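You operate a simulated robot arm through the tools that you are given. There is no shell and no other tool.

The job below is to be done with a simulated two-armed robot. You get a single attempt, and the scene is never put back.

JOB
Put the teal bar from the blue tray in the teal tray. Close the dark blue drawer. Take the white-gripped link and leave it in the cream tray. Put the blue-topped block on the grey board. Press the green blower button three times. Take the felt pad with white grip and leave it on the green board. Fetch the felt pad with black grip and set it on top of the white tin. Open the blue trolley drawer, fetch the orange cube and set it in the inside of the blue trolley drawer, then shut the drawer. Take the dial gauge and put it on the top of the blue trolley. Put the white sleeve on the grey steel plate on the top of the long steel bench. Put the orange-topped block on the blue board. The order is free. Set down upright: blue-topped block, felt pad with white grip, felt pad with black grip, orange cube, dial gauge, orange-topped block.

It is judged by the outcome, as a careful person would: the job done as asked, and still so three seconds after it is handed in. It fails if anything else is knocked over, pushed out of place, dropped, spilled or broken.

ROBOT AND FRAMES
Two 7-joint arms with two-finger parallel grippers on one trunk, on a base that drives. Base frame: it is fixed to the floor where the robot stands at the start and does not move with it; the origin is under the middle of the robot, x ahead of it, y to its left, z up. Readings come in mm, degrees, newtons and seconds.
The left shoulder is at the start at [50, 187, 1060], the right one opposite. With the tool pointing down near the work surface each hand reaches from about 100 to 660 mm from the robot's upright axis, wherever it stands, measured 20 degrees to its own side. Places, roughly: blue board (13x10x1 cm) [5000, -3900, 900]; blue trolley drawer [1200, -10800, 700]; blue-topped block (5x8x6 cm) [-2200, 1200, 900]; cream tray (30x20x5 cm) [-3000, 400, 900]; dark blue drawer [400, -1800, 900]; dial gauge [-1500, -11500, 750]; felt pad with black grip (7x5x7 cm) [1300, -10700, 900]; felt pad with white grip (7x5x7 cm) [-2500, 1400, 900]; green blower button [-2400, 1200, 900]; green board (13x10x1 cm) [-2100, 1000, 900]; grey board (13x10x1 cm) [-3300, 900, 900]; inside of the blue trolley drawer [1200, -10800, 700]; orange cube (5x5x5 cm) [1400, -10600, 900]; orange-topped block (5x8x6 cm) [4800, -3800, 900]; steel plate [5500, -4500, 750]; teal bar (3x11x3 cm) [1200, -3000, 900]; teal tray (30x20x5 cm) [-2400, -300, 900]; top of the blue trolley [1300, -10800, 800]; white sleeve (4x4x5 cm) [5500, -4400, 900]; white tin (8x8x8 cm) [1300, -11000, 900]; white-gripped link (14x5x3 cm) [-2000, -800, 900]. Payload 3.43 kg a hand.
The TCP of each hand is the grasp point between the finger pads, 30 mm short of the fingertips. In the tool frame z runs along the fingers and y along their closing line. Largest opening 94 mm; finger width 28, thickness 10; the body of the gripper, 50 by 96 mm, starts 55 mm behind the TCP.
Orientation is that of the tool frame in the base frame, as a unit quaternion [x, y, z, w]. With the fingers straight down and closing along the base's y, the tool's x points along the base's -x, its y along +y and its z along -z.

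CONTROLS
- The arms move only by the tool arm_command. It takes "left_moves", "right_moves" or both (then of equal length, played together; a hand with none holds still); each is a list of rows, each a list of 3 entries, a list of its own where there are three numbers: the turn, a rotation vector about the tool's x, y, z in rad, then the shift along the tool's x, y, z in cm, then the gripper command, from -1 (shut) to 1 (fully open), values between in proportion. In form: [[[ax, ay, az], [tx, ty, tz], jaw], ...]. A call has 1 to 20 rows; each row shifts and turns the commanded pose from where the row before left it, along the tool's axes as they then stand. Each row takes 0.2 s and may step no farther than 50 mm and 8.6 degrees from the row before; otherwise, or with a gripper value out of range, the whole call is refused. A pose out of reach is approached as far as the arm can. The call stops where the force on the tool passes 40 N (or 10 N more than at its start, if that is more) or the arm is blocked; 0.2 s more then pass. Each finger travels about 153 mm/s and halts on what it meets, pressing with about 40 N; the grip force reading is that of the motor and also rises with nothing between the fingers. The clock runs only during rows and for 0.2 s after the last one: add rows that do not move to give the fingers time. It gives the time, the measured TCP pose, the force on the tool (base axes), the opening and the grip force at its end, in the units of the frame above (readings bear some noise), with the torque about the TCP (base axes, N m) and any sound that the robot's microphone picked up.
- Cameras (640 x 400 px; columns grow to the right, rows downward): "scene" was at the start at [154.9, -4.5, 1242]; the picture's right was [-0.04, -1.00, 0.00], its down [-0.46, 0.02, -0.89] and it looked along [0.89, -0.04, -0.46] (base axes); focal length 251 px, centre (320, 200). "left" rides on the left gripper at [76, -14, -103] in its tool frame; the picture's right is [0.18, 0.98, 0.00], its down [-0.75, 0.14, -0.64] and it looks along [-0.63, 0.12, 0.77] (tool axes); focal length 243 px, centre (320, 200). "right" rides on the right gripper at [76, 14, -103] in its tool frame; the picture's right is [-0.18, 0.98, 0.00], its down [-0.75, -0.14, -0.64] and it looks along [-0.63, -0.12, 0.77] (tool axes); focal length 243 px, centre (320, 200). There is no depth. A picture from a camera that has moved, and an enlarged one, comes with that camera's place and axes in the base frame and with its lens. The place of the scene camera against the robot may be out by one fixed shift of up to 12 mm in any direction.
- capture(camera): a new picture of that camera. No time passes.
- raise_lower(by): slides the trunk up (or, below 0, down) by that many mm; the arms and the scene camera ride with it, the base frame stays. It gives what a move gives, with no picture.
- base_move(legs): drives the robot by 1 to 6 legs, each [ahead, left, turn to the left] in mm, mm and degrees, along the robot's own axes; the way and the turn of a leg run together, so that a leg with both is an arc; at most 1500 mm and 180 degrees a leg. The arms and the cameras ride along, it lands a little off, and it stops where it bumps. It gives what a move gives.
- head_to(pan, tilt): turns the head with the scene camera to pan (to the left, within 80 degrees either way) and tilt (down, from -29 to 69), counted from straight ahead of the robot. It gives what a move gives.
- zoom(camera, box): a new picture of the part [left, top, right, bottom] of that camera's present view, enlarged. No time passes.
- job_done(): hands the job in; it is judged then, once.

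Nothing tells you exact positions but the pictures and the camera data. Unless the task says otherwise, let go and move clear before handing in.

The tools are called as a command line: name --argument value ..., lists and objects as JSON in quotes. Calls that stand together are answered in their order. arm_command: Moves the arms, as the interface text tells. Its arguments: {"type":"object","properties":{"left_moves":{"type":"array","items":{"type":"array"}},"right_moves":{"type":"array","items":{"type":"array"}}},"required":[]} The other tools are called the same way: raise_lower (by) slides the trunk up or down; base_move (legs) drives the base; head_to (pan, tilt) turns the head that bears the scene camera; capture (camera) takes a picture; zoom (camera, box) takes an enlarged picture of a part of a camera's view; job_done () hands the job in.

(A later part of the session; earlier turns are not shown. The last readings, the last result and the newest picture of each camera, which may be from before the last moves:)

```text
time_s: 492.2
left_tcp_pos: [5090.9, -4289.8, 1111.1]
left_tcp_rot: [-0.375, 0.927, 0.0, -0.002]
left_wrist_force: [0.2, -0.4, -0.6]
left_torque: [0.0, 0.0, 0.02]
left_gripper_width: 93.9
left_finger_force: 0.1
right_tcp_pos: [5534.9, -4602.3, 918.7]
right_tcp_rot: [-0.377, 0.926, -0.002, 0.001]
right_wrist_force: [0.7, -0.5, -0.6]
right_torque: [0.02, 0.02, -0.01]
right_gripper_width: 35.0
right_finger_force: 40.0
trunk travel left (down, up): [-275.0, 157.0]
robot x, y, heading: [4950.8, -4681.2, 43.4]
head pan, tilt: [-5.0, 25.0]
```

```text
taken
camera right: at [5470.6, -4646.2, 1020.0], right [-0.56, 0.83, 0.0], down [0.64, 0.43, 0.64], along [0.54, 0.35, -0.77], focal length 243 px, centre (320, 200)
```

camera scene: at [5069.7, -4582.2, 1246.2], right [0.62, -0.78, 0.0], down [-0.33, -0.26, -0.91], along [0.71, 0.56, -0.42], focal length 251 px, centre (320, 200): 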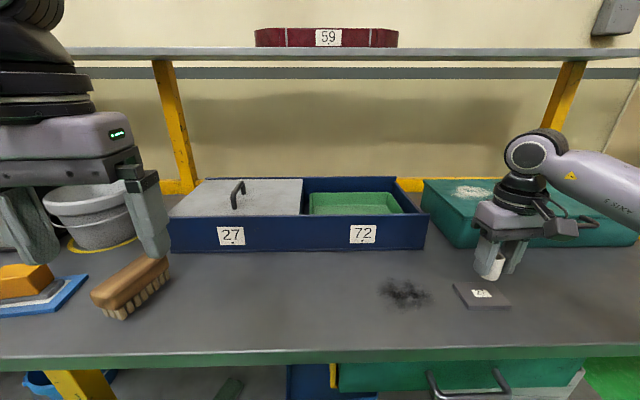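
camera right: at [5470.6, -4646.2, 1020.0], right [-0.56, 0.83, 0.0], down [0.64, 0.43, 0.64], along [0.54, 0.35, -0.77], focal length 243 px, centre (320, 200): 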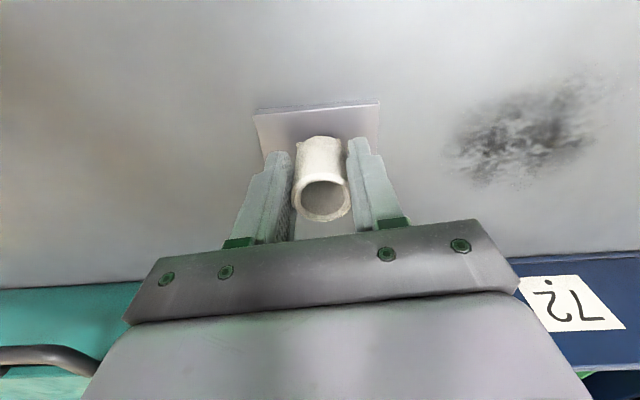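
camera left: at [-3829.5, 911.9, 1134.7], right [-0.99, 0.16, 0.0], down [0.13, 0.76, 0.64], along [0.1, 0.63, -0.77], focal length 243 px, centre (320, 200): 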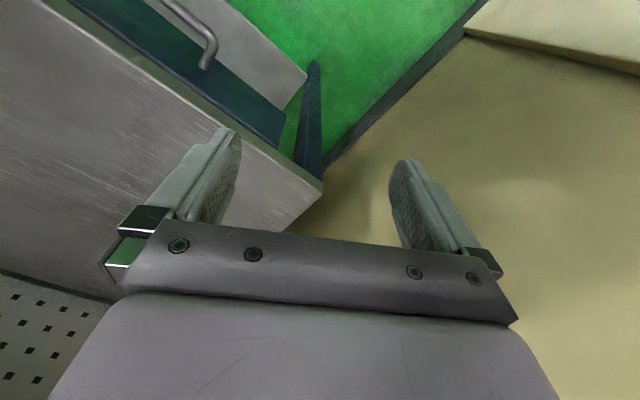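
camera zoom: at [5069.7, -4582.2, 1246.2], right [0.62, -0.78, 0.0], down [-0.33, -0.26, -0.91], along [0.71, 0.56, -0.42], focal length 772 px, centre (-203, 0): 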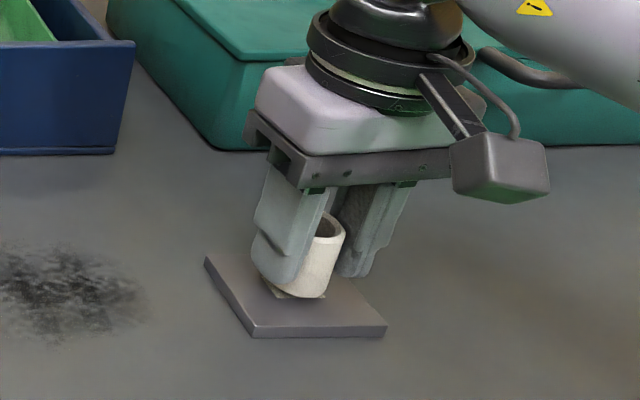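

arm_command --right_moves '[[[0, 0, 0], [0, 0, 0.25], -1], [[0, 0, 0], [0, 0, 0], -1]]'

arm_command --right_moves '[[[0, 0, 0], [0, 0, 0.25], -1], [[0, 0, 0], [0, 0, 0], -1]]'

arm_command --right_moves '[[[0, 0, 0], [0, 0, 0.2], -1], [[0, 0, 0], [0, 0, 0], -1]]'

```text
time_s: 492.8
left_tcp_pos: [5090.0, -4290.5, 1110.9]
left_tcp_rot: [-0.375, 0.927, -0.001, -0.004]
left_wrist_force: [0.3, 0.0, 1.2]
left_torque: [0.04, -0.02, 0.01]
left_gripper_width: 94.0
left_finger_force: 0.1
right_tcp_pos: [5536.4, -4603.7, 914.0]
right_tcp_rot: [-0.377, 0.926, -0.002, 0.0]
right_wrist_force: [0.2, -0.5, 0.2]
right_torque: [-0.02, -0.02, 0.0]
right_gripper_width: 34.5
right_finger_force: 39.2
trunk travel left (down, up): [-275.0, 157.0]
robot x, y, heading: [4949.1, -4678.7, 43.4]
head pan, tilt: [-5.0, 25.0]
```

```text
time_s: 493.4
left_tcp_pos: [5089.9, -4291.0, 1110.4]
left_tcp_rot: [-0.374, 0.927, 0.001, -0.003]
left_wrist_force: [-0.4, 0.5, 0.3]
left_torque: [-0.01, -0.02, -0.02]
left_gripper_width: 93.9
left_finger_force: 0.0
right_tcp_pos: [5535.9, -4603.4, 914.3]
right_tcp_rot: [-0.377, 0.926, -0.001, -0.001]
right_wrist_force: [-0.2, 0.4, -0.6]
right_torque: [-0.05, -0.02, 0.03]
right_gripper_width: 34.4
right_finger_force: 40.6
trunk travel left (down, up): [-275.0, 157.0]
robot x, y, heading: [4952.5, -4679.1, 43.7]
head pan, tilt: [-5.0, 25.0]
```

```text
time_s: 494.0
left_tcp_pos: [5091.2, -4290.6, 1111.0]
left_tcp_rot: [-0.375, 0.927, 0.001, -0.004]
left_wrist_force: [-0.1, -0.7, 0.2]
left_torque: [-0.03, -0.03, 0.01]
left_gripper_width: 93.9
left_finger_force: 0.0
right_tcp_pos: [5535.3, -4602.0, 911.8]
right_tcp_rot: [-0.377, 0.926, 0.0, 0.0]
right_wrist_force: [0.5, -1.5, 1.8]
right_torque: [-0.01, 0.0, -0.02]
right_gripper_width: 34.5
right_finger_force: 40.9
trunk travel left (down, up): [-275.0, 157.0]
robot x, y, heading: [4948.8, -4680.7, 43.2]
head pan, tilt: [-5.0, 25.0]
```

arm_command --right_moves '[[[0, 0, 0], [0, 0, 0.2], -1], [[0, 0, 0], [0, 0, 0], -1]]'

zoom --camera "scene" --box '[430, 230, 560, 320]'

```text
time_s: 494.6
left_tcp_pos: [5088.4, -4291.3, 1110.7]
left_tcp_rot: [-0.375, 0.927, 0.0, -0.003]
left_wrist_force: [-0.2, 0.0, -0.5]
left_torque: [-0.01, 0.02, -0.02]
left_gripper_width: 94.1
left_finger_force: 0.0
right_tcp_pos: [5535.3, -4602.4, 912.1]
right_tcp_rot: [-0.377, 0.926, 0.0, 0.003]
right_wrist_force: [4.3, -0.3, 18.1]
right_torque: [0.11, -0.06, -0.05]
right_gripper_width: 34.6
right_finger_force: 39.9
trunk travel left (down, up): [-275.0, 157.0]
robot x, y, heading: [4953.3, -4677.2, 43.6]
head pan, tilt: [-5.0, 25.0]
```

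```text
4.44 times, centred on (495, 275) of scene
camera zoom: at [5068.5, -4582.4, 1246.6], right [0.62, -0.78, 0.0], down [-0.33, -0.26, -0.91], along [0.71, 0.56, -0.42], focal length 1115 px, centre (-458, -133)
```

zoom: 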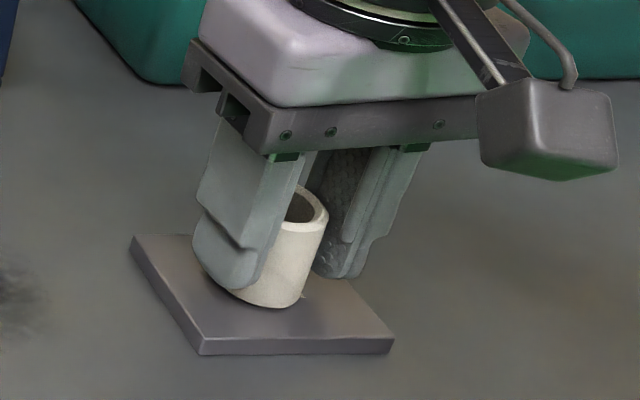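

The sleeve is resting on the plate. I'll release and lift straight up.

arm_command --right_moves '[[[0, 0, 0], [0, 0, -0.3], -1], [[0, 0, 0], [0, 0, 0], -0.2], [[0, 0, 0], [0, 0, 0], 0.1], [[0, 0, 0], [0, 0, 0], 0.4], [[0, 0, 0], [0, 0, -1], 0.4], [[0, 0, 0], [0, 0, -2.5], 0.4], [[0, 0, 0], [0, 0, -4], 0.4], [[0, 0, 0], [0, 0, -4], 0.4], [[0, 0, 0], [0, 0, -4], 0.4], [[0, 0, 0], [2, 2, -3], 1], [[0, 0, 0], [3, 3, 0], 1], [[0, 0, 0], [3, 3, 0], 1]]'

zoom --camera "scene" --box '[400, 200, 600, 330]'

```text
time_s: 497.2
left_tcp_pos: [5090.1, -4289.7, 1109.6]
left_tcp_rot: [-0.375, 0.927, 0.001, -0.003]
left_wrist_force: [-0.5, -0.1, -0.3]
left_torque: [0.0, -0.01, -0.02]
left_gripper_width: 94.0
left_finger_force: 0.1
right_tcp_pos: [5425.9, -4603.8, 1097.6]
right_tcp_rot: [-0.376, 0.927, -0.002, 0.0]
right_wrist_force: [0.3, 0.7, -0.1]
right_torque: [-0.04, 0.0, -0.01]
right_gripper_width: 94.0
right_finger_force: 0.1
trunk travel left (down, up): [-275.0, 157.0]
robot x, y, heading: [4946.9, -4677.1, 43.3]
head pan, tilt: [-5.0, 25.0]
```

```text
3.08 times, centred on (500, 265) of scene
camera zoom: at [5069.5, -4582.1, 1246.2], right [0.62, -0.78, 0.0], down [-0.33, -0.26, -0.91], along [0.71, 0.56, -0.42], focal length 772 px, centre (-234, 0)
```

zoom: 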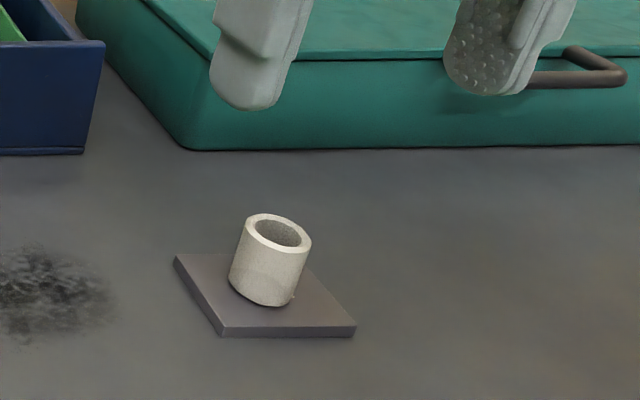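

The sleeve stands on the steel plate. Now for the trolley area, I'll back away from the bench, turn and look for a route.

base_move --legs '[[-700, 0, 0], [0, 0, -110]]'

head_to --pan 0 --tilt 10

capture --camera "scene"

head_to --pan -50 --tilt 10

capture --camera "scene"

```text
time_s: 505.5
left_tcp_pos: [4776.8, -5404.3, 1110.8]
left_tcp_rot: [0.531, 0.847, 0.003, -0.002]
left_wrist_force: [0.1, 0.5, 0.2]
left_torque: [0.0, 0.01, -0.03]
left_gripper_width: 93.9
left_finger_force: 0.1
right_tcp_pos: [4375.3, -5627.3, 1098.5]
right_tcp_rot: [0.528, 0.849, -0.001, -0.001]
right_wrist_force: [-0.2, 0.1, 0.3]
right_torque: [-0.01, -0.03, -0.02]
right_gripper_width: 94.0
right_finger_force: 0.0
trunk travel left (down, up): [-275.0, 157.0]
robot x, y, heading: [4451.3, -5153.2, -64.7]
head pan, tilt: [-5.0, 25.0]
```

```text
time_s: 506.3
left_tcp_pos: [4777.5, -5405.2, 1110.3]
left_tcp_rot: [0.53, 0.848, 0.003, -0.001]
left_wrist_force: [-0.4, -0.2, 1.0]
left_torque: [-0.04, -0.02, 0.0]
left_gripper_width: 94.1
left_finger_force: 0.1
right_tcp_pos: [4375.5, -5628.5, 1098.0]
right_tcp_rot: [0.529, 0.849, -0.001, -0.002]
right_wrist_force: [-0.1, -0.2, 0.5]
right_torque: [0.03, -0.01, 0.03]
right_gripper_width: 93.8
right_finger_force: 0.1
trunk travel left (down, up): [-275.0, 157.0]
robot x, y, heading: [4452.8, -5153.1, -64.7]
head pan, tilt: [0.0, 10.0]
```

```text
taken
camera scene: at [4521.5, -5288.4, 1270.5], right [-0.9, -0.43, 0.0], down [-0.07, 0.16, -0.98], along [0.42, -0.89, -0.17], focal length 251 px, centre (320, 200)
```

scene: 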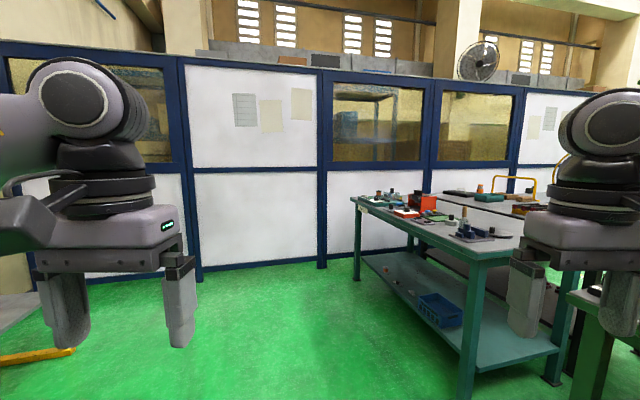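

```text
time_s: 507.5
left_tcp_pos: [4776.6, -5404.5, 1109.5]
left_tcp_rot: [0.531, 0.848, 0.003, -0.002]
left_wrist_force: [0.9, -0.7, 0.3]
left_torque: [0.0, 0.0, 0.0]
left_gripper_width: 93.8
left_finger_force: 0.0
right_tcp_pos: [4375.2, -5628.5, 1097.3]
right_tcp_rot: [0.527, 0.85, -0.001, -0.002]
right_wrist_force: [0.2, -0.2, -0.5]
right_torque: [-0.01, -0.02, 0.0]
right_gripper_width: 94.0
right_finger_force: 0.0
trunk travel left (down, up): [-275.0, 157.0]
robot x, y, heading: [4453.9, -5153.3, -64.4]
head pan, tilt: [-50.0, 10.0]
```

```text
taken
camera scene: at [4443.0, -5288.8, 1270.6], right [-0.91, 0.42, 0.0], down [0.07, 0.16, -0.98], along [-0.41, -0.9, -0.17], focal length 251 px, centre (320, 200)
```

scene: 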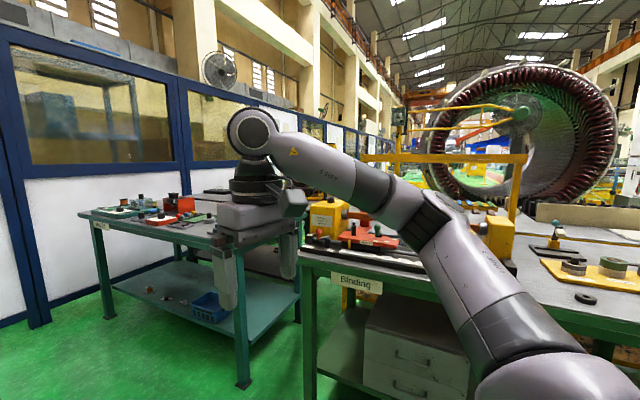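

Benches and a partition block the direct way, so I'll return to the walkway and follow it down.

base_move --legs '[[0, 0, -167], [1500, 0, 0], [1350, 0, 0], [0, 0, 90]]'

head_to --pan 0 --tilt 15

capture --camera "scene"

```text
time_s: 532.0
left_tcp_pos: [2572.0, -3216.7, 1110.7]
left_tcp_rot: [0.951, 0.308, 0.003, 0.001]
left_wrist_force: [0.1, 0.4, -0.1]
left_torque: [0.0, 0.01, -0.02]
left_gripper_width: 94.0
left_finger_force: 0.2
right_tcp_pos: [2282.2, -2860.3, 1097.7]
right_tcp_rot: [0.95, 0.312, 0.001, -0.002]
right_wrist_force: [-0.1, 0.7, -0.7]
right_torque: [-0.04, 0.01, -0.02]
right_gripper_width: 94.0
right_finger_force: 0.1
trunk travel left (down, up): [-275.0, 157.0]
robot x, y, heading: [2763.8, -2852.5, -144.8]
head pan, tilt: [-50.0, 10.0]
```

```text
time_s: 533.2
left_tcp_pos: [2571.0, -3217.4, 1110.9]
left_tcp_rot: [0.952, 0.307, 0.004, 0.0]
left_wrist_force: [0.1, 0.1, 0.6]
left_torque: [0.02, -0.02, 0.0]
left_gripper_width: 93.9
left_finger_force: 0.0
right_tcp_pos: [2281.8, -2860.2, 1097.8]
right_tcp_rot: [0.95, 0.312, 0.0, -0.002]
right_wrist_force: [-0.2, -0.2, -0.3]
right_torque: [0.0, 0.03, -0.02]
right_gripper_width: 94.0
right_finger_force: 0.0
trunk travel left (down, up): [-275.0, 157.0]
robot x, y, heading: [2764.4, -2856.7, -144.6]
head pan, tilt: [0.0, 15.0]
```

```text
taken
camera scene: at [2646.0, -2940.2, 1262.4], right [-0.58, 0.82, 0.0], down [0.21, 0.15, -0.97], along [-0.79, -0.56, -0.26], focal length 251 px, centre (320, 200)
```

scene: 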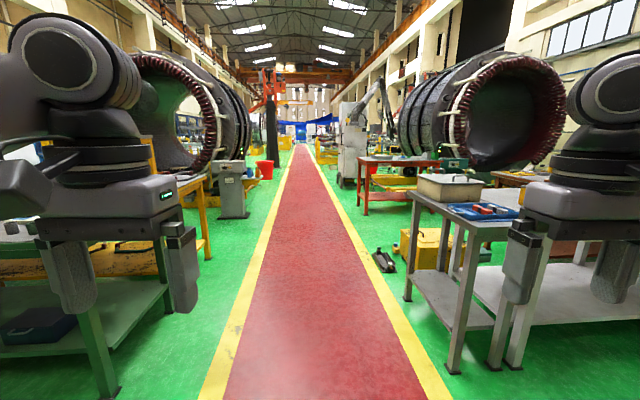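

base_move --legs '[[0, 0, 3], [1500, 0, 0], [1500, 0, 0]]'

base_move --legs '[[1500, 0, 0]]'

capture --camera "scene"

head_to --pan 60 --tilt 12

capture --camera "scene"

```text
time_s: 548.1
left_tcp_pos: [262.8, -5141.1, 1110.5]
left_tcp_rot: [0.936, 0.352, 0.003, 0.001]
left_wrist_force: [-0.1, -0.1, 0.4]
left_torque: [0.03, -0.03, -0.03]
left_gripper_width: 93.7
left_finger_force: 0.1
right_tcp_pos: [-57.9, -4811.1, 1097.8]
right_tcp_rot: [0.935, 0.355, 0.0, -0.002]
right_wrist_force: [0.3, 0.9, 0.6]
right_torque: [0.02, -0.02, -0.01]
right_gripper_width: 93.9
right_finger_force: 0.1
trunk travel left (down, up): [-275.0, 157.0]
robot x, y, heading: [423.8, -4759.0, -139.6]
head pan, tilt: [0.0, 15.0]
```

```text
time_s: 555.7
left_tcp_pos: [-907.7, -6136.8, 1110.0]
left_tcp_rot: [0.937, 0.351, 0.003, 0.001]
left_wrist_force: [-0.6, 0.4, 0.1]
left_torque: [0.0, -0.03, 0.02]
left_gripper_width: 94.0
left_finger_force: 0.0
right_tcp_pos: [-1227.3, -5806.6, 1097.1]
right_tcp_rot: [0.936, 0.353, 0.0, -0.002]
right_wrist_force: [0.3, 0.5, 0.7]
right_torque: [0.02, -0.03, 0.01]
right_gripper_width: 93.9
right_finger_force: 0.0
trunk travel left (down, up): [-275.0, 157.0]
robot x, y, heading: [-746.5, -5757.5, -139.7]
head pan, tilt: [0.0, 15.0]
```

```text
taken
camera scene: at [-856.7, -5855.3, 1262.4], right [-0.65, 0.76, 0.0], down [0.2, 0.17, -0.97], along [-0.74, -0.63, -0.26], focal length 251 px, centre (320, 200)
```

scene: 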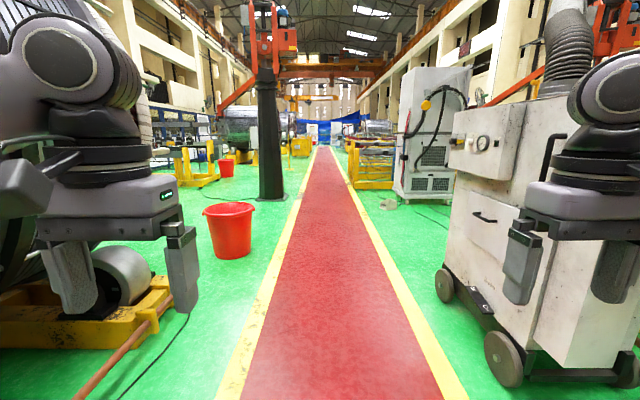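

```text
time_s: 557.0
left_tcp_pos: [-906.1, -6136.1, 1112.0]
left_tcp_rot: [0.937, 0.35, 0.003, 0.001]
left_wrist_force: [0.3, 0.4, 0.1]
left_torque: [0.02, 0.0, 0.0]
left_gripper_width: 93.8
left_finger_force: 0.1
right_tcp_pos: [-1227.0, -5806.5, 1097.9]
right_tcp_rot: [0.936, 0.352, 0.001, -0.001]
right_wrist_force: [0.2, -0.1, 0.2]
right_torque: [-0.02, 0.01, -0.01]
right_gripper_width: 94.1
right_finger_force: 0.0
trunk travel left (down, up): [-275.0, 157.0]
robot x, y, heading: [-745.5, -5756.8, -139.6]
head pan, tilt: [60.0, 12.0]
```

```text
taken
camera scene: at [-768.8, -5886.4, 1267.3], right [-0.98, -0.18, 0.0], down [-0.04, 0.2, -0.98], along [0.18, -0.96, -0.21], focal length 251 px, centre (320, 200)
```

scene: 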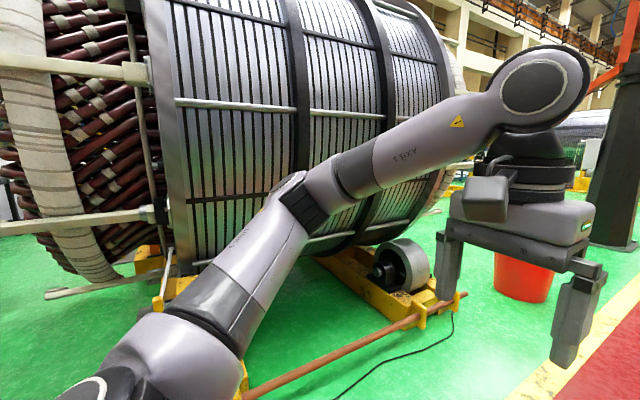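

The stator stand blocks the direct route left. I'll continue along the walkway to see the opening past it.

base_move --legs '[[0, 0, -2], [1500, 0, 0], [1200, 0, 0]]'

head_to --pan 75 --tilt 12

capture --camera "scene"

head_to --pan 25 --tilt 12

capture --camera "scene"

```text
time_s: 570.5
left_tcp_pos: [-2952.6, -7891.3, 1111.2]
left_tcp_rot: [0.932, 0.363, 0.003, 0.0]
left_wrist_force: [-0.8, 0.4, -0.2]
left_torque: [-0.01, 0.0, -0.01]
left_gripper_width: 94.0
left_finger_force: 0.0
right_tcp_pos: [-3280.9, -7570.7, 1098.3]
right_tcp_rot: [0.931, 0.365, 0.0, -0.001]
right_wrist_force: [0.1, -0.2, -0.3]
right_torque: [-0.03, 0.01, -0.03]
right_gripper_width: 94.1
right_finger_force: 0.1
trunk travel left (down, up): [-275.0, 157.0]
robot x, y, heading: [-2803.3, -7504.4, -138.3]
head pan, tilt: [60.0, 12.0]
```

```text
time_s: 571.3
left_tcp_pos: [-2952.8, -7891.7, 1109.9]
left_tcp_rot: [0.932, 0.363, 0.003, 0.001]
left_wrist_force: [0.1, 0.9, -0.5]
left_torque: [-0.01, -0.01, 0.02]
left_gripper_width: 94.0
left_finger_force: 0.1
right_tcp_pos: [-3281.4, -7568.8, 1097.8]
right_tcp_rot: [0.931, 0.365, 0.001, -0.001]
right_wrist_force: [0.3, 0.4, -0.1]
right_torque: [0.01, 0.0, 0.01]
right_gripper_width: 94.0
right_finger_force: 0.0
trunk travel left (down, up): [-275.0, 157.0]
robot x, y, heading: [-2804.1, -7506.8, -138.0]
head pan, tilt: [75.0, 12.0]
```

```text
taken
camera scene: at [-2798.0, -7630.3, 1267.3], right [-0.89, -0.45, 0.0], down [-0.09, 0.19, -0.98], along [0.44, -0.87, -0.21], focal length 251 px, centre (320, 200)
```

scene: 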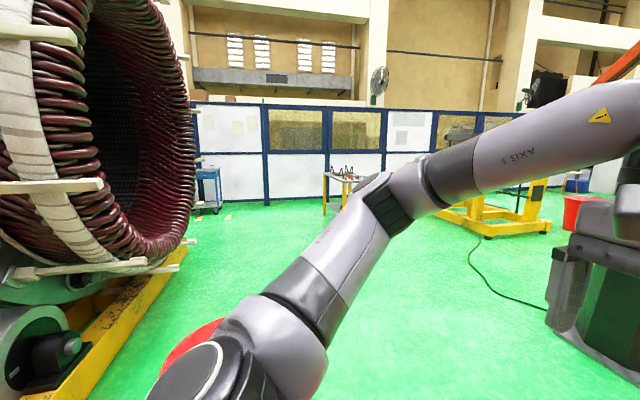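

```text
time_s: 572.5
left_tcp_pos: [-2952.6, -7892.0, 1110.3]
left_tcp_rot: [0.932, 0.363, 0.004, 0.001]
left_wrist_force: [-0.5, -0.4, -0.4]
left_torque: [0.0, 0.0, 0.02]
left_gripper_width: 94.4
left_finger_force: 0.1
right_tcp_pos: [-3279.9, -7570.7, 1097.9]
right_tcp_rot: [0.931, 0.365, 0.0, -0.002]
right_wrist_force: [0.4, 0.5, -0.3]
right_torque: [0.01, 0.0, -0.01]
right_gripper_width: 94.1
right_finger_force: 0.1
trunk travel left (down, up): [-275.0, 157.0]
robot x, y, heading: [-2801.9, -7507.8, -138.0]
head pan, tilt: [25.0, 12.0]
```

```text
taken
camera scene: at [-2876.6, -7633.0, 1267.3], right [-0.92, 0.39, 0.0], down [0.08, 0.19, -0.98], along [-0.38, -0.9, -0.21], focal length 251 px, centre (320, 200)
```

scene: 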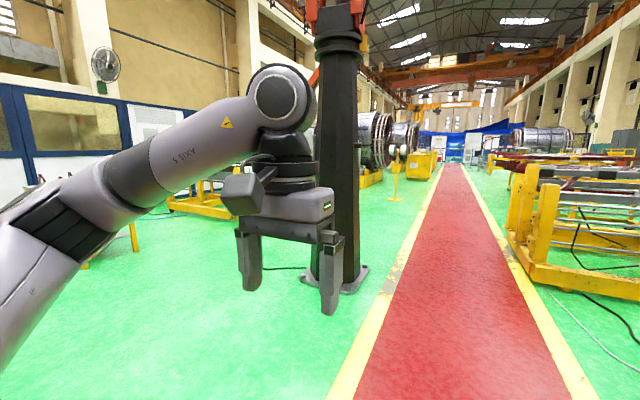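

I can see the blue trolley by the partition and a yellow table that should hold the dial gauge. I'll go past the bucket, turn left and head for the yellow table.

base_move --legs '[[980, 0, 0], [0, 0, 86], [1500, 0, 0]]'

head_to --pan 0 --tilt 15

capture --camera "scene"

```text
time_s: 588.5
left_tcp_pos: [-2262.4, -9565.7, 1109.4]
left_tcp_rot: [0.437, 0.899, 0.004, -0.001]
left_wrist_force: [0.4, 0.1, 1.2]
left_torque: [-0.01, 0.0, -0.01]
left_gripper_width: 93.8
left_finger_force: 0.0
right_tcp_pos: [-2607.6, -9867.8, 1098.0]
right_tcp_rot: [0.435, 0.901, -0.001, -0.001]
right_wrist_force: [-0.4, -0.3, -0.5]
right_torque: [-0.04, -0.03, 0.01]
right_gripper_width: 94.1
right_finger_force: 0.2
trunk travel left (down, up): [-275.0, 157.0]
robot x, y, heading: [-2633.5, -9385.1, -52.6]
head pan, tilt: [25.0, 12.0]
```

```text
time_s: 589.4
left_tcp_pos: [-2262.2, -9564.5, 1110.1]
left_tcp_rot: [0.438, 0.899, 0.003, -0.002]
left_wrist_force: [-0.5, 0.5, -0.1]
left_torque: [-0.02, 0.0, -0.01]
left_gripper_width: 94.1
left_finger_force: 0.0
right_tcp_pos: [-2608.2, -9868.9, 1097.7]
right_tcp_rot: [0.435, 0.901, 0.0, -0.002]
right_wrist_force: [0.2, 0.2, 0.6]
right_torque: [-0.01, -0.02, 0.02]
right_gripper_width: 94.1
right_finger_force: 0.0
trunk travel left (down, up): [-275.0, 157.0]
robot x, y, heading: [-2632.6, -9386.1, -52.6]
head pan, tilt: [0.0, 15.0]
```

```text
taken
camera scene: at [-2536.5, -9506.8, 1262.4], right [-0.79, -0.61, 0.0], down [-0.16, 0.2, -0.97], along [0.59, -0.77, -0.26], focal length 251 px, centre (320, 200)
```

scene: 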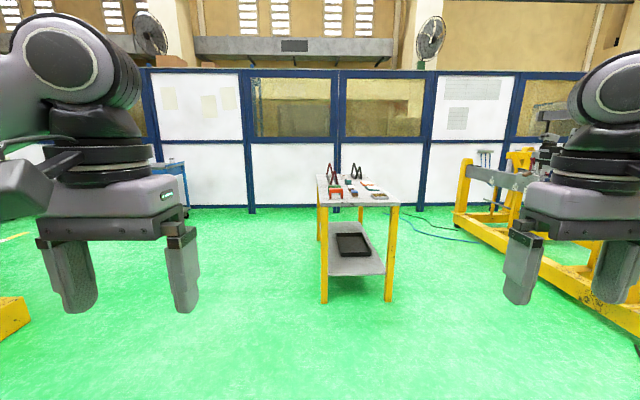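

zoom --camera "scene" --box '[290, 150, 430, 230]'

```text
4.57 times, centred on (360, 190) of scene
camera zoom: at [-2536.5, -9506.8, 1262.4], right [-0.79, -0.61, 0.0], down [-0.16, 0.2, -0.97], along [0.59, -0.77, -0.26], focal length 1147 px, centre (137, 246)
```

zoom: 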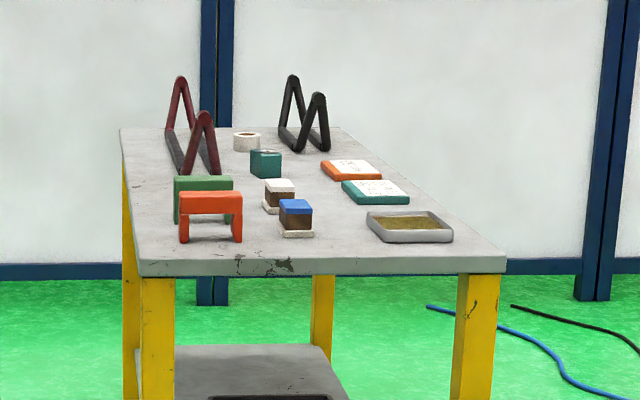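

base_move --legs '[[1100, -200, 0]]'

head_to --pan 0 --tilt 25

capture --camera "scene"

zoom --camera "scene" --box '[220, 120, 440, 280]'

```text
time_s: 595.1
left_tcp_pos: [-1753.5, -10574.8, 1110.2]
left_tcp_rot: [0.443, 0.897, 0.003, -0.001]
left_wrist_force: [0.4, 1.2, 0.0]
left_torque: [0.01, -0.02, 0.04]
left_gripper_width: 94.1
left_finger_force: 0.1
right_tcp_pos: [-2102.5, -10874.2, 1098.4]
right_tcp_rot: [0.44, 0.898, -0.001, -0.001]
right_wrist_force: [-0.3, 0.6, -0.3]
right_torque: [0.01, 0.0, -0.01]
right_gripper_width: 93.9
right_finger_force: 0.1
trunk travel left (down, up): [-275.0, 157.0]
robot x, y, heading: [-2120.2, -10390.4, -53.5]
head pan, tilt: [0.0, 15.0]
```

```text
time_s: 595.9
left_tcp_pos: [-1755.0, -10573.9, 1109.9]
left_tcp_rot: [0.442, 0.897, 0.003, -0.001]
left_wrist_force: [0.2, -0.7, -0.5]
left_torque: [0.01, -0.02, 0.02]
left_gripper_width: 93.9
left_finger_force: 0.1
right_tcp_pos: [-2102.6, -10873.5, 1097.9]
right_tcp_rot: [0.441, 0.898, 0.0, -0.001]
right_wrist_force: [0.0, -0.5, -0.1]
right_torque: [0.02, -0.03, -0.01]
right_gripper_width: 94.4
right_finger_force: 0.1
trunk travel left (down, up): [-275.0, 157.0]
robot x, y, heading: [-2124.3, -10388.4, -53.1]
head pan, tilt: [0.0, 25.0]
```

```text
taken
camera scene: at [-2027.9, -10512.7, 1246.2], right [-0.8, -0.6, 0.0], down [-0.25, 0.34, -0.91], along [0.54, -0.73, -0.42], focal length 251 px, centre (320, 200)
```

scene: 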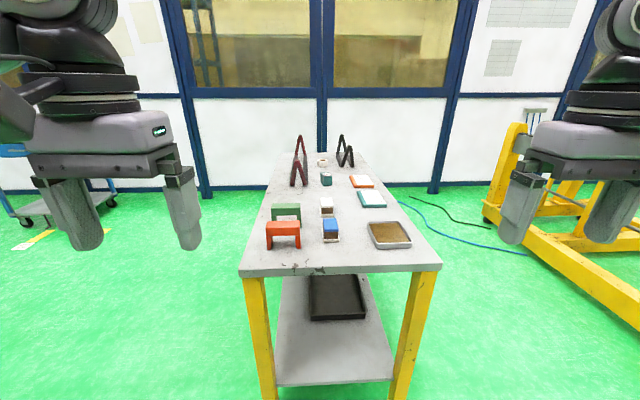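

```text
2.50 times, centred on (330, 200) of scene
camera zoom: at [-2027.9, -10512.7, 1246.2], right [-0.8, -0.6, 0.0], down [-0.25, 0.34, -0.91], along [0.54, -0.73, -0.42], focal length 627 px, centre (295, 200)
```

zoom: 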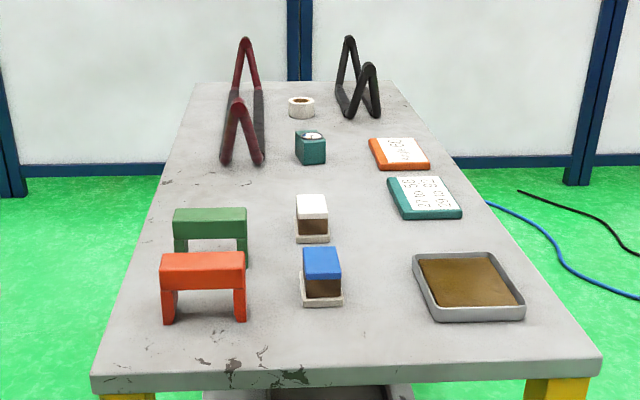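

zoom --camera "scene" --box '[290, 140, 370, 200]'

```text
6.67 times, centred on (330, 170) of scene
camera zoom: at [-2027.9, -10512.7, 1246.2], right [-0.8, -0.6, 0.0], down [-0.25, 0.34, -0.91], along [0.54, -0.73, -0.42], focal length 1672 px, centre (253, 400)
```

zoom: 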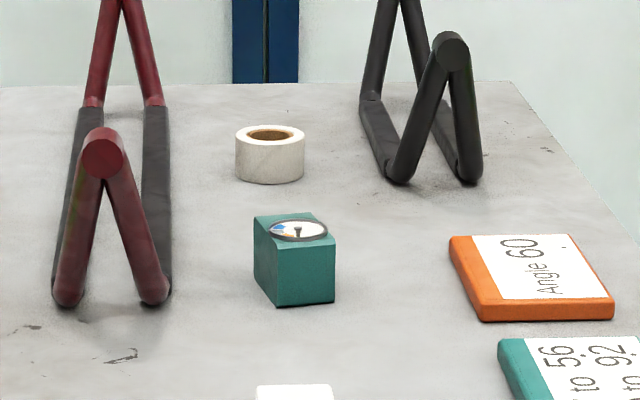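

The dial gauge is the small teal block with a dial on top, mid-table behind the blocks. I'll go round to the table's left side, where the floor is clear.

base_move --legs '[[0, 1000, 0], [1400, 0, 0], [0, 0, -88]]'

capture --camera "scene"

```text
time_s: 615.3
left_tcp_pos: [-647.0, -11275.4, 1109.7]
left_tcp_rot: [0.943, 0.334, 0.003, 0.001]
left_wrist_force: [-0.4, -0.8, 0.5]
left_torque: [-0.01, 0.04, 0.04]
left_gripper_width: 94.1
left_finger_force: 0.0
right_tcp_pos: [-957.7, -10934.3, 1096.6]
right_tcp_rot: [0.942, 0.337, 0.0, 0.0]
right_wrist_force: [0.9, -0.1, -0.1]
right_torque: [0.01, 0.02, -0.01]
right_gripper_width: 93.8
right_finger_force: 0.1
trunk travel left (down, up): [-275.0, 157.0]
robot x, y, heading: [-471.6, -10900.2, -141.5]
head pan, tilt: [0.0, 25.0]
```

```text
taken
camera scene: at [-588.2, -10995.0, 1246.2], right [-0.62, 0.78, 0.0], down [0.33, 0.26, -0.91], along [-0.71, -0.56, -0.42], focal length 251 px, centre (320, 200)
```

scene: 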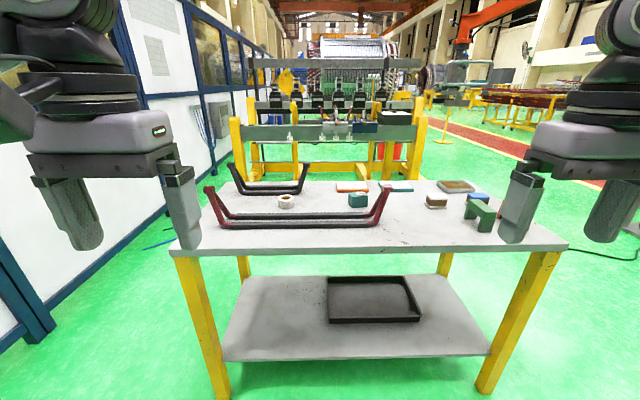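

The gauge triangulates to (-1382, -11436, 834), on a table about 808 high. I'll drive in towards it.

base_move --legs '[[425, 0, 0]]'

capture --camera "right"

capture --camera "scene"

```text
time_s: 618.0
left_tcp_pos: [-985.8, -11542.8, 1111.3]
left_tcp_rot: [0.942, 0.335, 0.003, 0.0]
left_wrist_force: [0.5, -0.2, 0.3]
left_torque: [0.02, 0.05, -0.03]
left_gripper_width: 93.9
left_finger_force: 0.1
right_tcp_pos: [-1294.6, -11203.8, 1097.3]
right_tcp_rot: [0.941, 0.337, 0.001, -0.001]
right_wrist_force: [-0.2, 0.3, 0.2]
right_torque: [0.03, 0.01, -0.01]
right_gripper_width: 93.9
right_finger_force: 0.0
trunk travel left (down, up): [-275.0, 157.0]
robot x, y, heading: [-810.0, -11171.2, -141.5]
head pan, tilt: [0.0, 25.0]
```

```text
taken
camera right: at [-1227.0, -11167.6, 1199.7], right [0.48, -0.88, 0.0], down [-0.67, -0.37, 0.64], along [-0.56, -0.31, -0.77], focal length 243 px, centre (320, 200)
```

right: 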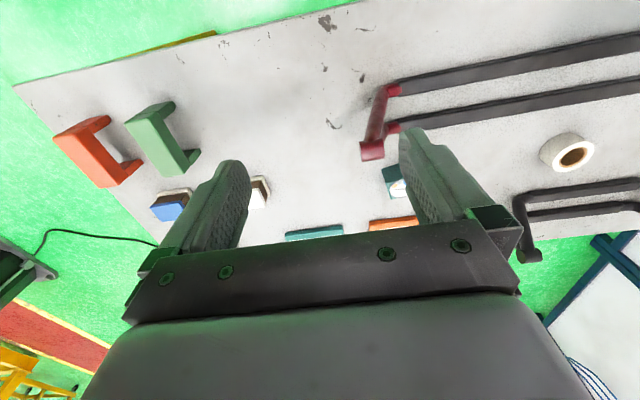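

```text
taken
camera scene: at [-924.9, -11263.4, 1246.1], right [-0.62, 0.78, 0.0], down [0.33, 0.26, -0.91], along [-0.71, -0.56, -0.42], focal length 251 px, centre (320, 200)
```

scene: 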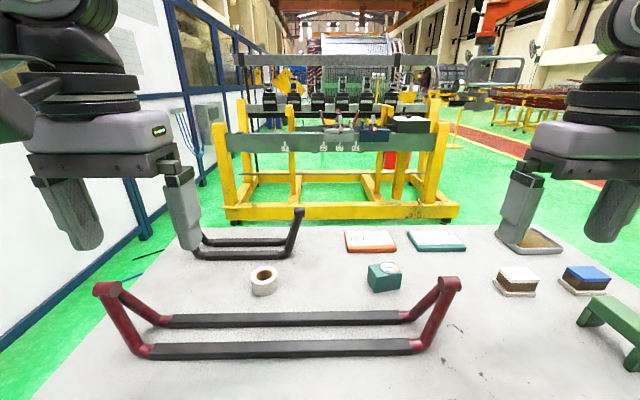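

arm_command --right_moves '[[[0, 0, 0], [-3.4, 1.9, 0], 1], [[0, 0, 0], [-3.4, 1.9, 0], 1], [[0, 0, 0], [-3.4, 1.9, 0], 1], [[0, 0, 0], [-3.4, 1.9, 1], 1], [[0, 0, 0], [-3.2, 1.9, 2], 1], [[0, 0, 0], [-2.9, 1.9, 2.5], 1], [[0, 0, 0], [0, 0, 2.5], 1], [[0, 0, 0], [0, 0, 0], 1]]'

capture --camera "right"

capture --camera "scene"

```text
time_s: 619.8
left_tcp_pos: [-984.7, -11542.8, 1111.2]
left_tcp_rot: [0.942, 0.335, 0.003, 0.001]
left_wrist_force: [0.0, -0.2, -0.5]
left_torque: [0.0, 0.0, -0.02]
left_gripper_width: 93.8
left_finger_force: 0.0
right_tcp_pos: [-1374.0, -11418.8, 1014.5]
right_tcp_rot: [0.941, 0.339, -0.001, -0.002]
right_wrist_force: [0.2, -0.1, 0.1]
right_torque: [0.01, -0.03, 0.02]
right_gripper_width: 94.3
right_finger_force: 0.1
trunk travel left (down, up): [-275.0, 157.0]
robot x, y, heading: [-814.3, -11167.8, -141.4]
head pan, tilt: [0.0, 25.0]
```

```text
taken
camera right: at [-1307.5, -11382.2, 1117.0], right [0.48, -0.88, 0.0], down [-0.67, -0.37, 0.64], along [-0.56, -0.31, -0.77], focal length 243 px, centre (320, 200)
```

right: 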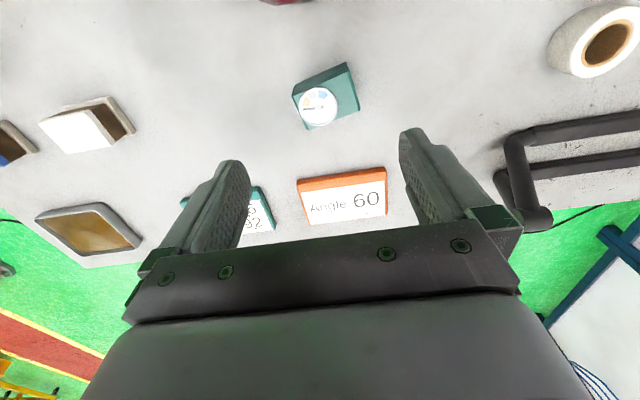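

```text
taken
camera scene: at [-924.6, -11263.2, 1246.2], right [-0.62, 0.78, 0.0], down [0.33, 0.26, -0.91], along [-0.71, -0.57, -0.42], focal length 251 px, centre (320, 200)
```

scene: 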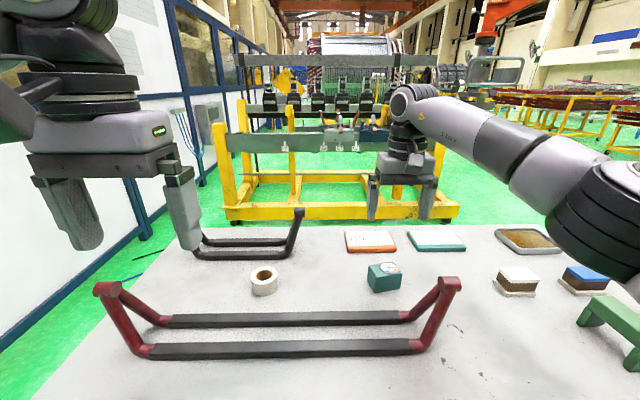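

zoom --camera "right" --box '[270, 40, 390, 140]'

zoom --camera "scene" --box '[330, 240, 490, 360]'

```text
4.00 times, centred on (330, 90) of right
camera zoom: at [-1307.5, -11382.2, 1117.0], right [0.48, -0.88, 0.0], down [-0.67, -0.37, 0.64], along [-0.56, -0.31, -0.77], focal length 970 px, centre (280, 640)
```

zoom: 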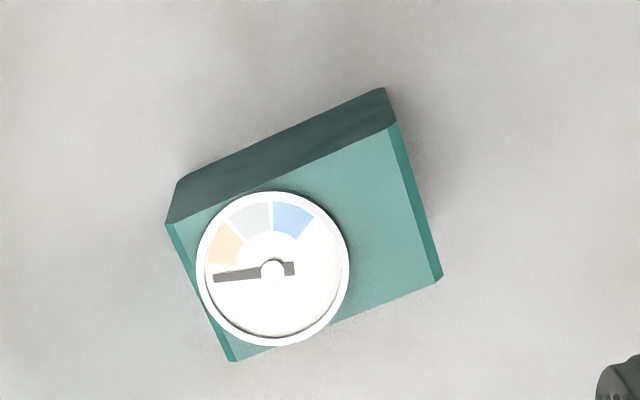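

```text
3.33 times, centred on (410, 300) of scene
camera zoom: at [-924.6, -11263.2, 1246.2], right [-0.62, 0.78, 0.0], down [0.33, 0.26, -0.91], along [-0.71, -0.57, -0.42], focal length 836 px, centre (20, -133)
```

zoom: 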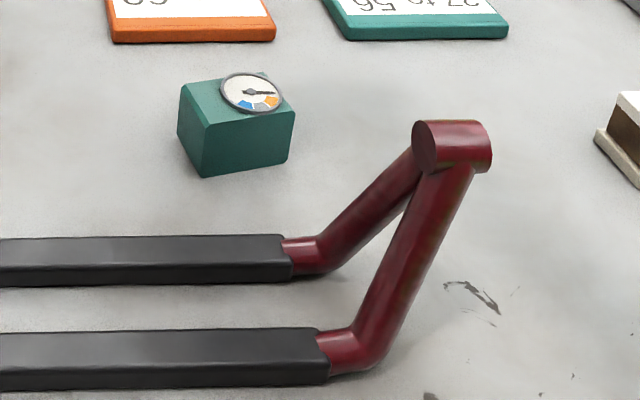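

The gauge body is about 60 × 40 mm, centred near (-1378, -11429). I'll turn the hand to close across its 40 mm side and lower partway.

arm_command --right_moves '[[[0, 0, 0.1379], [0, 0, 0], 1], [[0, 0, 0.1379], [0, 0, 0], 1], [[0, 0, 0.1379], [0, 0, 0], 1], [[0, 0, 0.1379], [0, 0, 0], 1], [[0, 0, 0.1379], [0, 0, 0], 1], [[0, 0, 0.1379], [0, 0, 0], 1], [[0, 0, 0.1379], [0, 0, 0], 1], [[0, 0, 0.1379], [0, 0, 0], 1], [[0, 0, 0.1379], [0, 0, 0], 1], [[0, 0, 0.1379], [0, 0, 0], 1], [[0, 0, 0], [0.37, 1.08, 2], 1], [[0, 0, 0], [0, 0, 3], 0.6], [[0, 0, 0], [0, 0, 3], 0.5], [[0, 0, 0], [0, 0, 0], 0.5]]'

capture --camera "right"

zoom --camera "scene" --box '[310, 210, 490, 340]'

```text
time_s: 622.8
left_tcp_pos: [-985.5, -11544.0, 1111.3]
left_tcp_rot: [0.942, 0.335, 0.003, 0.001]
left_wrist_force: [0.6, 0.0, 0.0]
left_torque: [0.0, 0.03, -0.02]
left_gripper_width: 93.7
left_finger_force: 0.0
right_tcp_pos: [-1378.5, -11427.8, 938.3]
right_tcp_rot: [0.941, -0.337, -0.001, 0.0]
right_wrist_force: [0.6, -0.6, 0.8]
right_torque: [0.04, -0.03, -0.01]
right_gripper_width: 70.6
right_finger_force: 0.1
trunk travel left (down, up): [-275.0, 157.0]
robot x, y, heading: [-811.3, -11171.5, -141.3]
head pan, tilt: [0.0, 25.0]
```

```text
taken
camera right: at [-1328.5, -11488.5, 1039.8], right [-0.77, -0.64, 0.0], down [-0.49, 0.59, 0.64], along [-0.41, 0.49, -0.77], focal length 243 px, centre (320, 200)
```

right: 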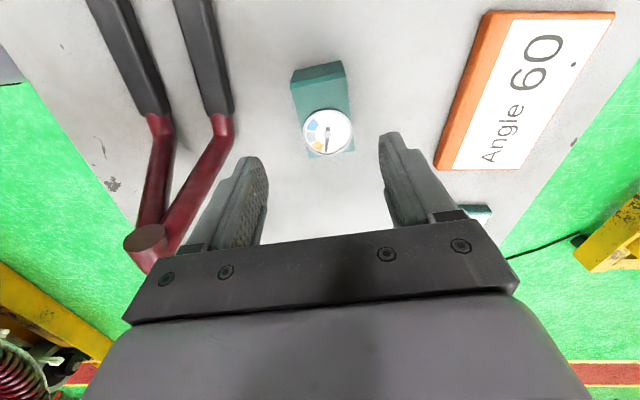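

```text
3.08 times, centred on (400, 275) of scene
camera zoom: at [-924.6, -11263.2, 1246.2], right [-0.62, 0.78, 0.0], down [0.33, 0.26, -0.91], along [-0.71, -0.57, -0.42], focal length 772 px, centre (74, -31)
```

zoom: 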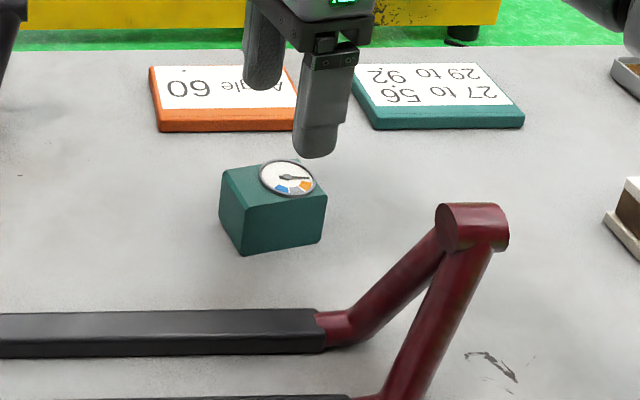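

zoom --camera "right" --box '[260, 40, 400, 180]'

```text
2.86 times, centred on (330, 110) of right
camera zoom: at [-1328.5, -11488.5, 1039.8], right [-0.77, -0.64, 0.0], down [-0.49, 0.59, 0.64], along [-0.41, 0.49, -0.77], focal length 693 px, centre (291, 457)
```

zoom: 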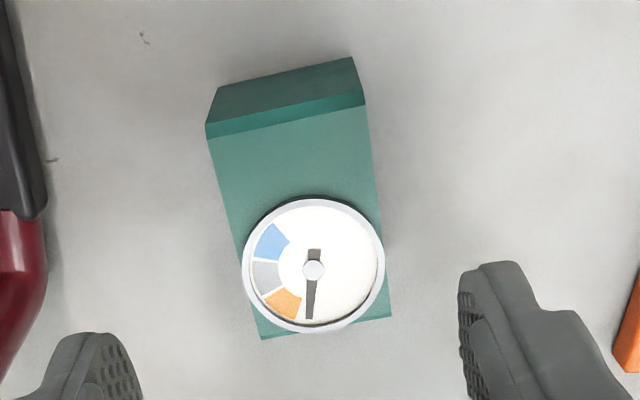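

arm_command --right_moves '[[[0, 0, 0], [0.38, 0.6, 1.5], 0.5], [[0, 0, 0], [0, 0, 2.5], 0.5], [[0, 0, 0], [0, 0, 2.5], 0.5], [[0, 0, 0], [0, 0, 1.8], 0.5], [[0, 0, 0], [0, 0, 0.5], 0.5], [[0, 0, 0], [0, 0, 0], 0.5]]'

capture --camera "right"

zoom --camera "scene" --box '[310, 210, 490, 340]'

```text
time_s: 624.2
left_tcp_pos: [-984.3, -11543.6, 1109.9]
left_tcp_rot: [0.942, 0.334, 0.004, 0.001]
left_wrist_force: [1.1, -0.9, -0.3]
left_torque: [-0.02, 0.01, 0.01]
left_gripper_width: 93.9
left_finger_force: 0.1
right_tcp_pos: [-1379.0, -11434.6, 848.3]
right_tcp_rot: [0.941, -0.338, -0.001, -0.002]
right_wrist_force: [-0.8, -0.1, -0.6]
right_torque: [0.02, 0.03, -0.01]
right_gripper_width: 70.4
right_finger_force: 0.1
trunk travel left (down, up): [-275.0, 157.0]
robot x, y, heading: [-814.6, -11167.1, -141.5]
head pan, tilt: [0.0, 25.0]
```

```text
taken
camera right: at [-1329.5, -11495.2, 950.7], right [-0.77, -0.64, 0.0], down [-0.49, 0.59, 0.64], along [-0.41, 0.49, -0.76], focal length 243 px, centre (320, 200)
```

right: 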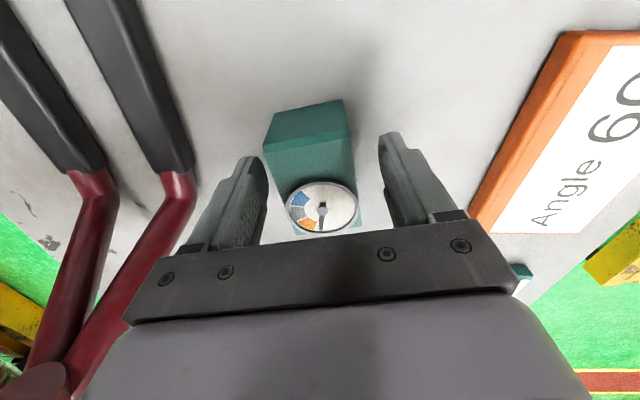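

```text
3.08 times, centred on (400, 275) of scene
camera zoom: at [-924.7, -11263.2, 1246.2], right [-0.62, 0.78, 0.0], down [0.33, 0.26, -0.91], along [-0.71, -0.57, -0.42], focal length 772 px, centre (74, -31)
```

zoom: 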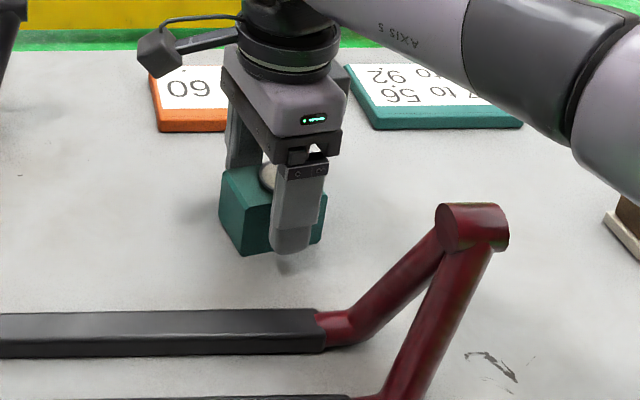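

arm_command --right_moves '[[[0, 0, 0], [0, 0, 0.4], 0.4], [[0, 0, 0], [0, 0, 0], 0.1], [[0, 0, 0], [0, 0, 0], -0.2], [[0, 0, 0], [0, 0, 0], -0.6], [[0, 0, 0], [0, 0, 0], -1], [[0, 0, 0], [0, 0, 0], -1]]'

arm_command --right_moves '[[[0, 0, 0], [0, 0, -0.3], -1], [[0, 0, 0], [0, 0, -0.5], -1], [[0, 0, 0], [0, 0, -0.7], -1], [[0, 0, 0], [0, 0, -1], -1], [[0, 0, 0], [0, 0, -1.3], -1], [[0, 0, 0], [0, 0, 0], -1]]'

zoom --camera "scene" --box '[310, 210, 490, 340]'

capture --camera "right"

```text
time_s: 625.6
left_tcp_pos: [-985.2, -11543.6, 1110.1]
left_tcp_rot: [0.943, 0.334, 0.003, 0.0]
left_wrist_force: [0.1, -0.2, -0.5]
left_torque: [0.03, 0.01, -0.03]
left_gripper_width: 94.3
left_finger_force: 0.0
right_tcp_pos: [-1379.7, -11434.9, 845.3]
right_tcp_rot: [0.941, -0.338, -0.001, -0.001]
right_wrist_force: [0.7, -0.8, 0.1]
right_torque: [-0.07, 0.05, 0.03]
right_gripper_width: 46.2
right_finger_force: 24.7
trunk travel left (down, up): [-275.0, 157.0]
robot x, y, heading: [-812.9, -11169.2, -141.3]
head pan, tilt: [0.0, 25.0]
```

```text
time_s: 627.0
left_tcp_pos: [-984.3, -11543.8, 1110.1]
left_tcp_rot: [0.942, 0.335, 0.003, 0.001]
left_wrist_force: [0.1, 0.3, -0.5]
left_torque: [0.03, -0.01, -0.03]
left_gripper_width: 93.6
left_finger_force: 0.1
right_tcp_pos: [-1380.9, -11433.5, 883.9]
right_tcp_rot: [0.941, -0.338, -0.001, -0.001]
right_wrist_force: [-0.4, 0.2, -1.8]
right_torque: [-0.01, 0.01, -0.03]
right_gripper_width: 46.3
right_finger_force: 24.8
trunk travel left (down, up): [-275.0, 157.0]
robot x, y, heading: [-815.2, -11171.6, -141.4]
head pan, tilt: [0.0, 25.0]
```

```text
3.08 times, centred on (400, 275) of scene
camera zoom: at [-924.9, -11263.3, 1246.1], right [-0.62, 0.78, 0.0], down [0.33, 0.26, -0.91], along [-0.71, -0.56, -0.42], focal length 772 px, centre (74, -31)
```

zoom: 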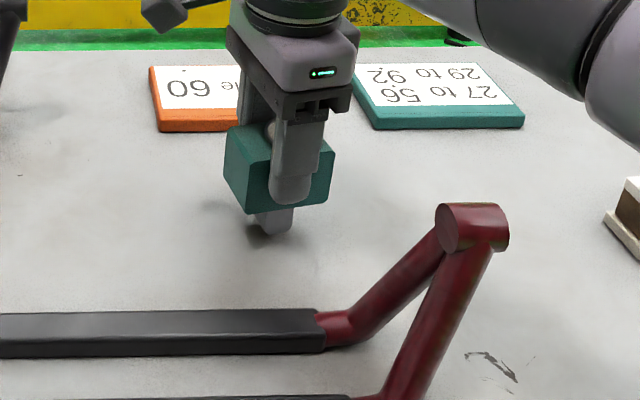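

```text
taken
camera right: at [-1331.1, -11494.5, 985.5], right [-0.77, -0.64, 0.0], down [-0.49, 0.59, 0.64], along [-0.41, 0.49, -0.77], focal length 243 px, centre (320, 200)
```

right: 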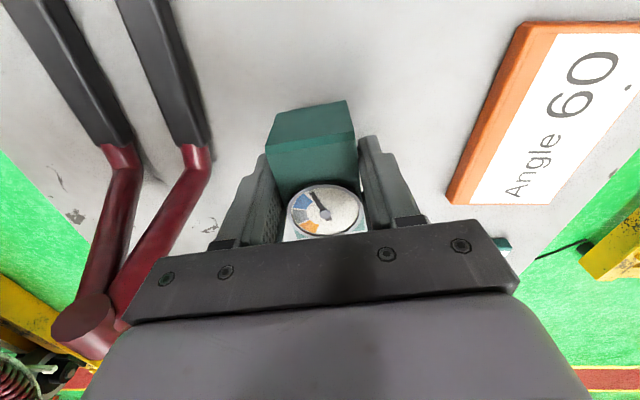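

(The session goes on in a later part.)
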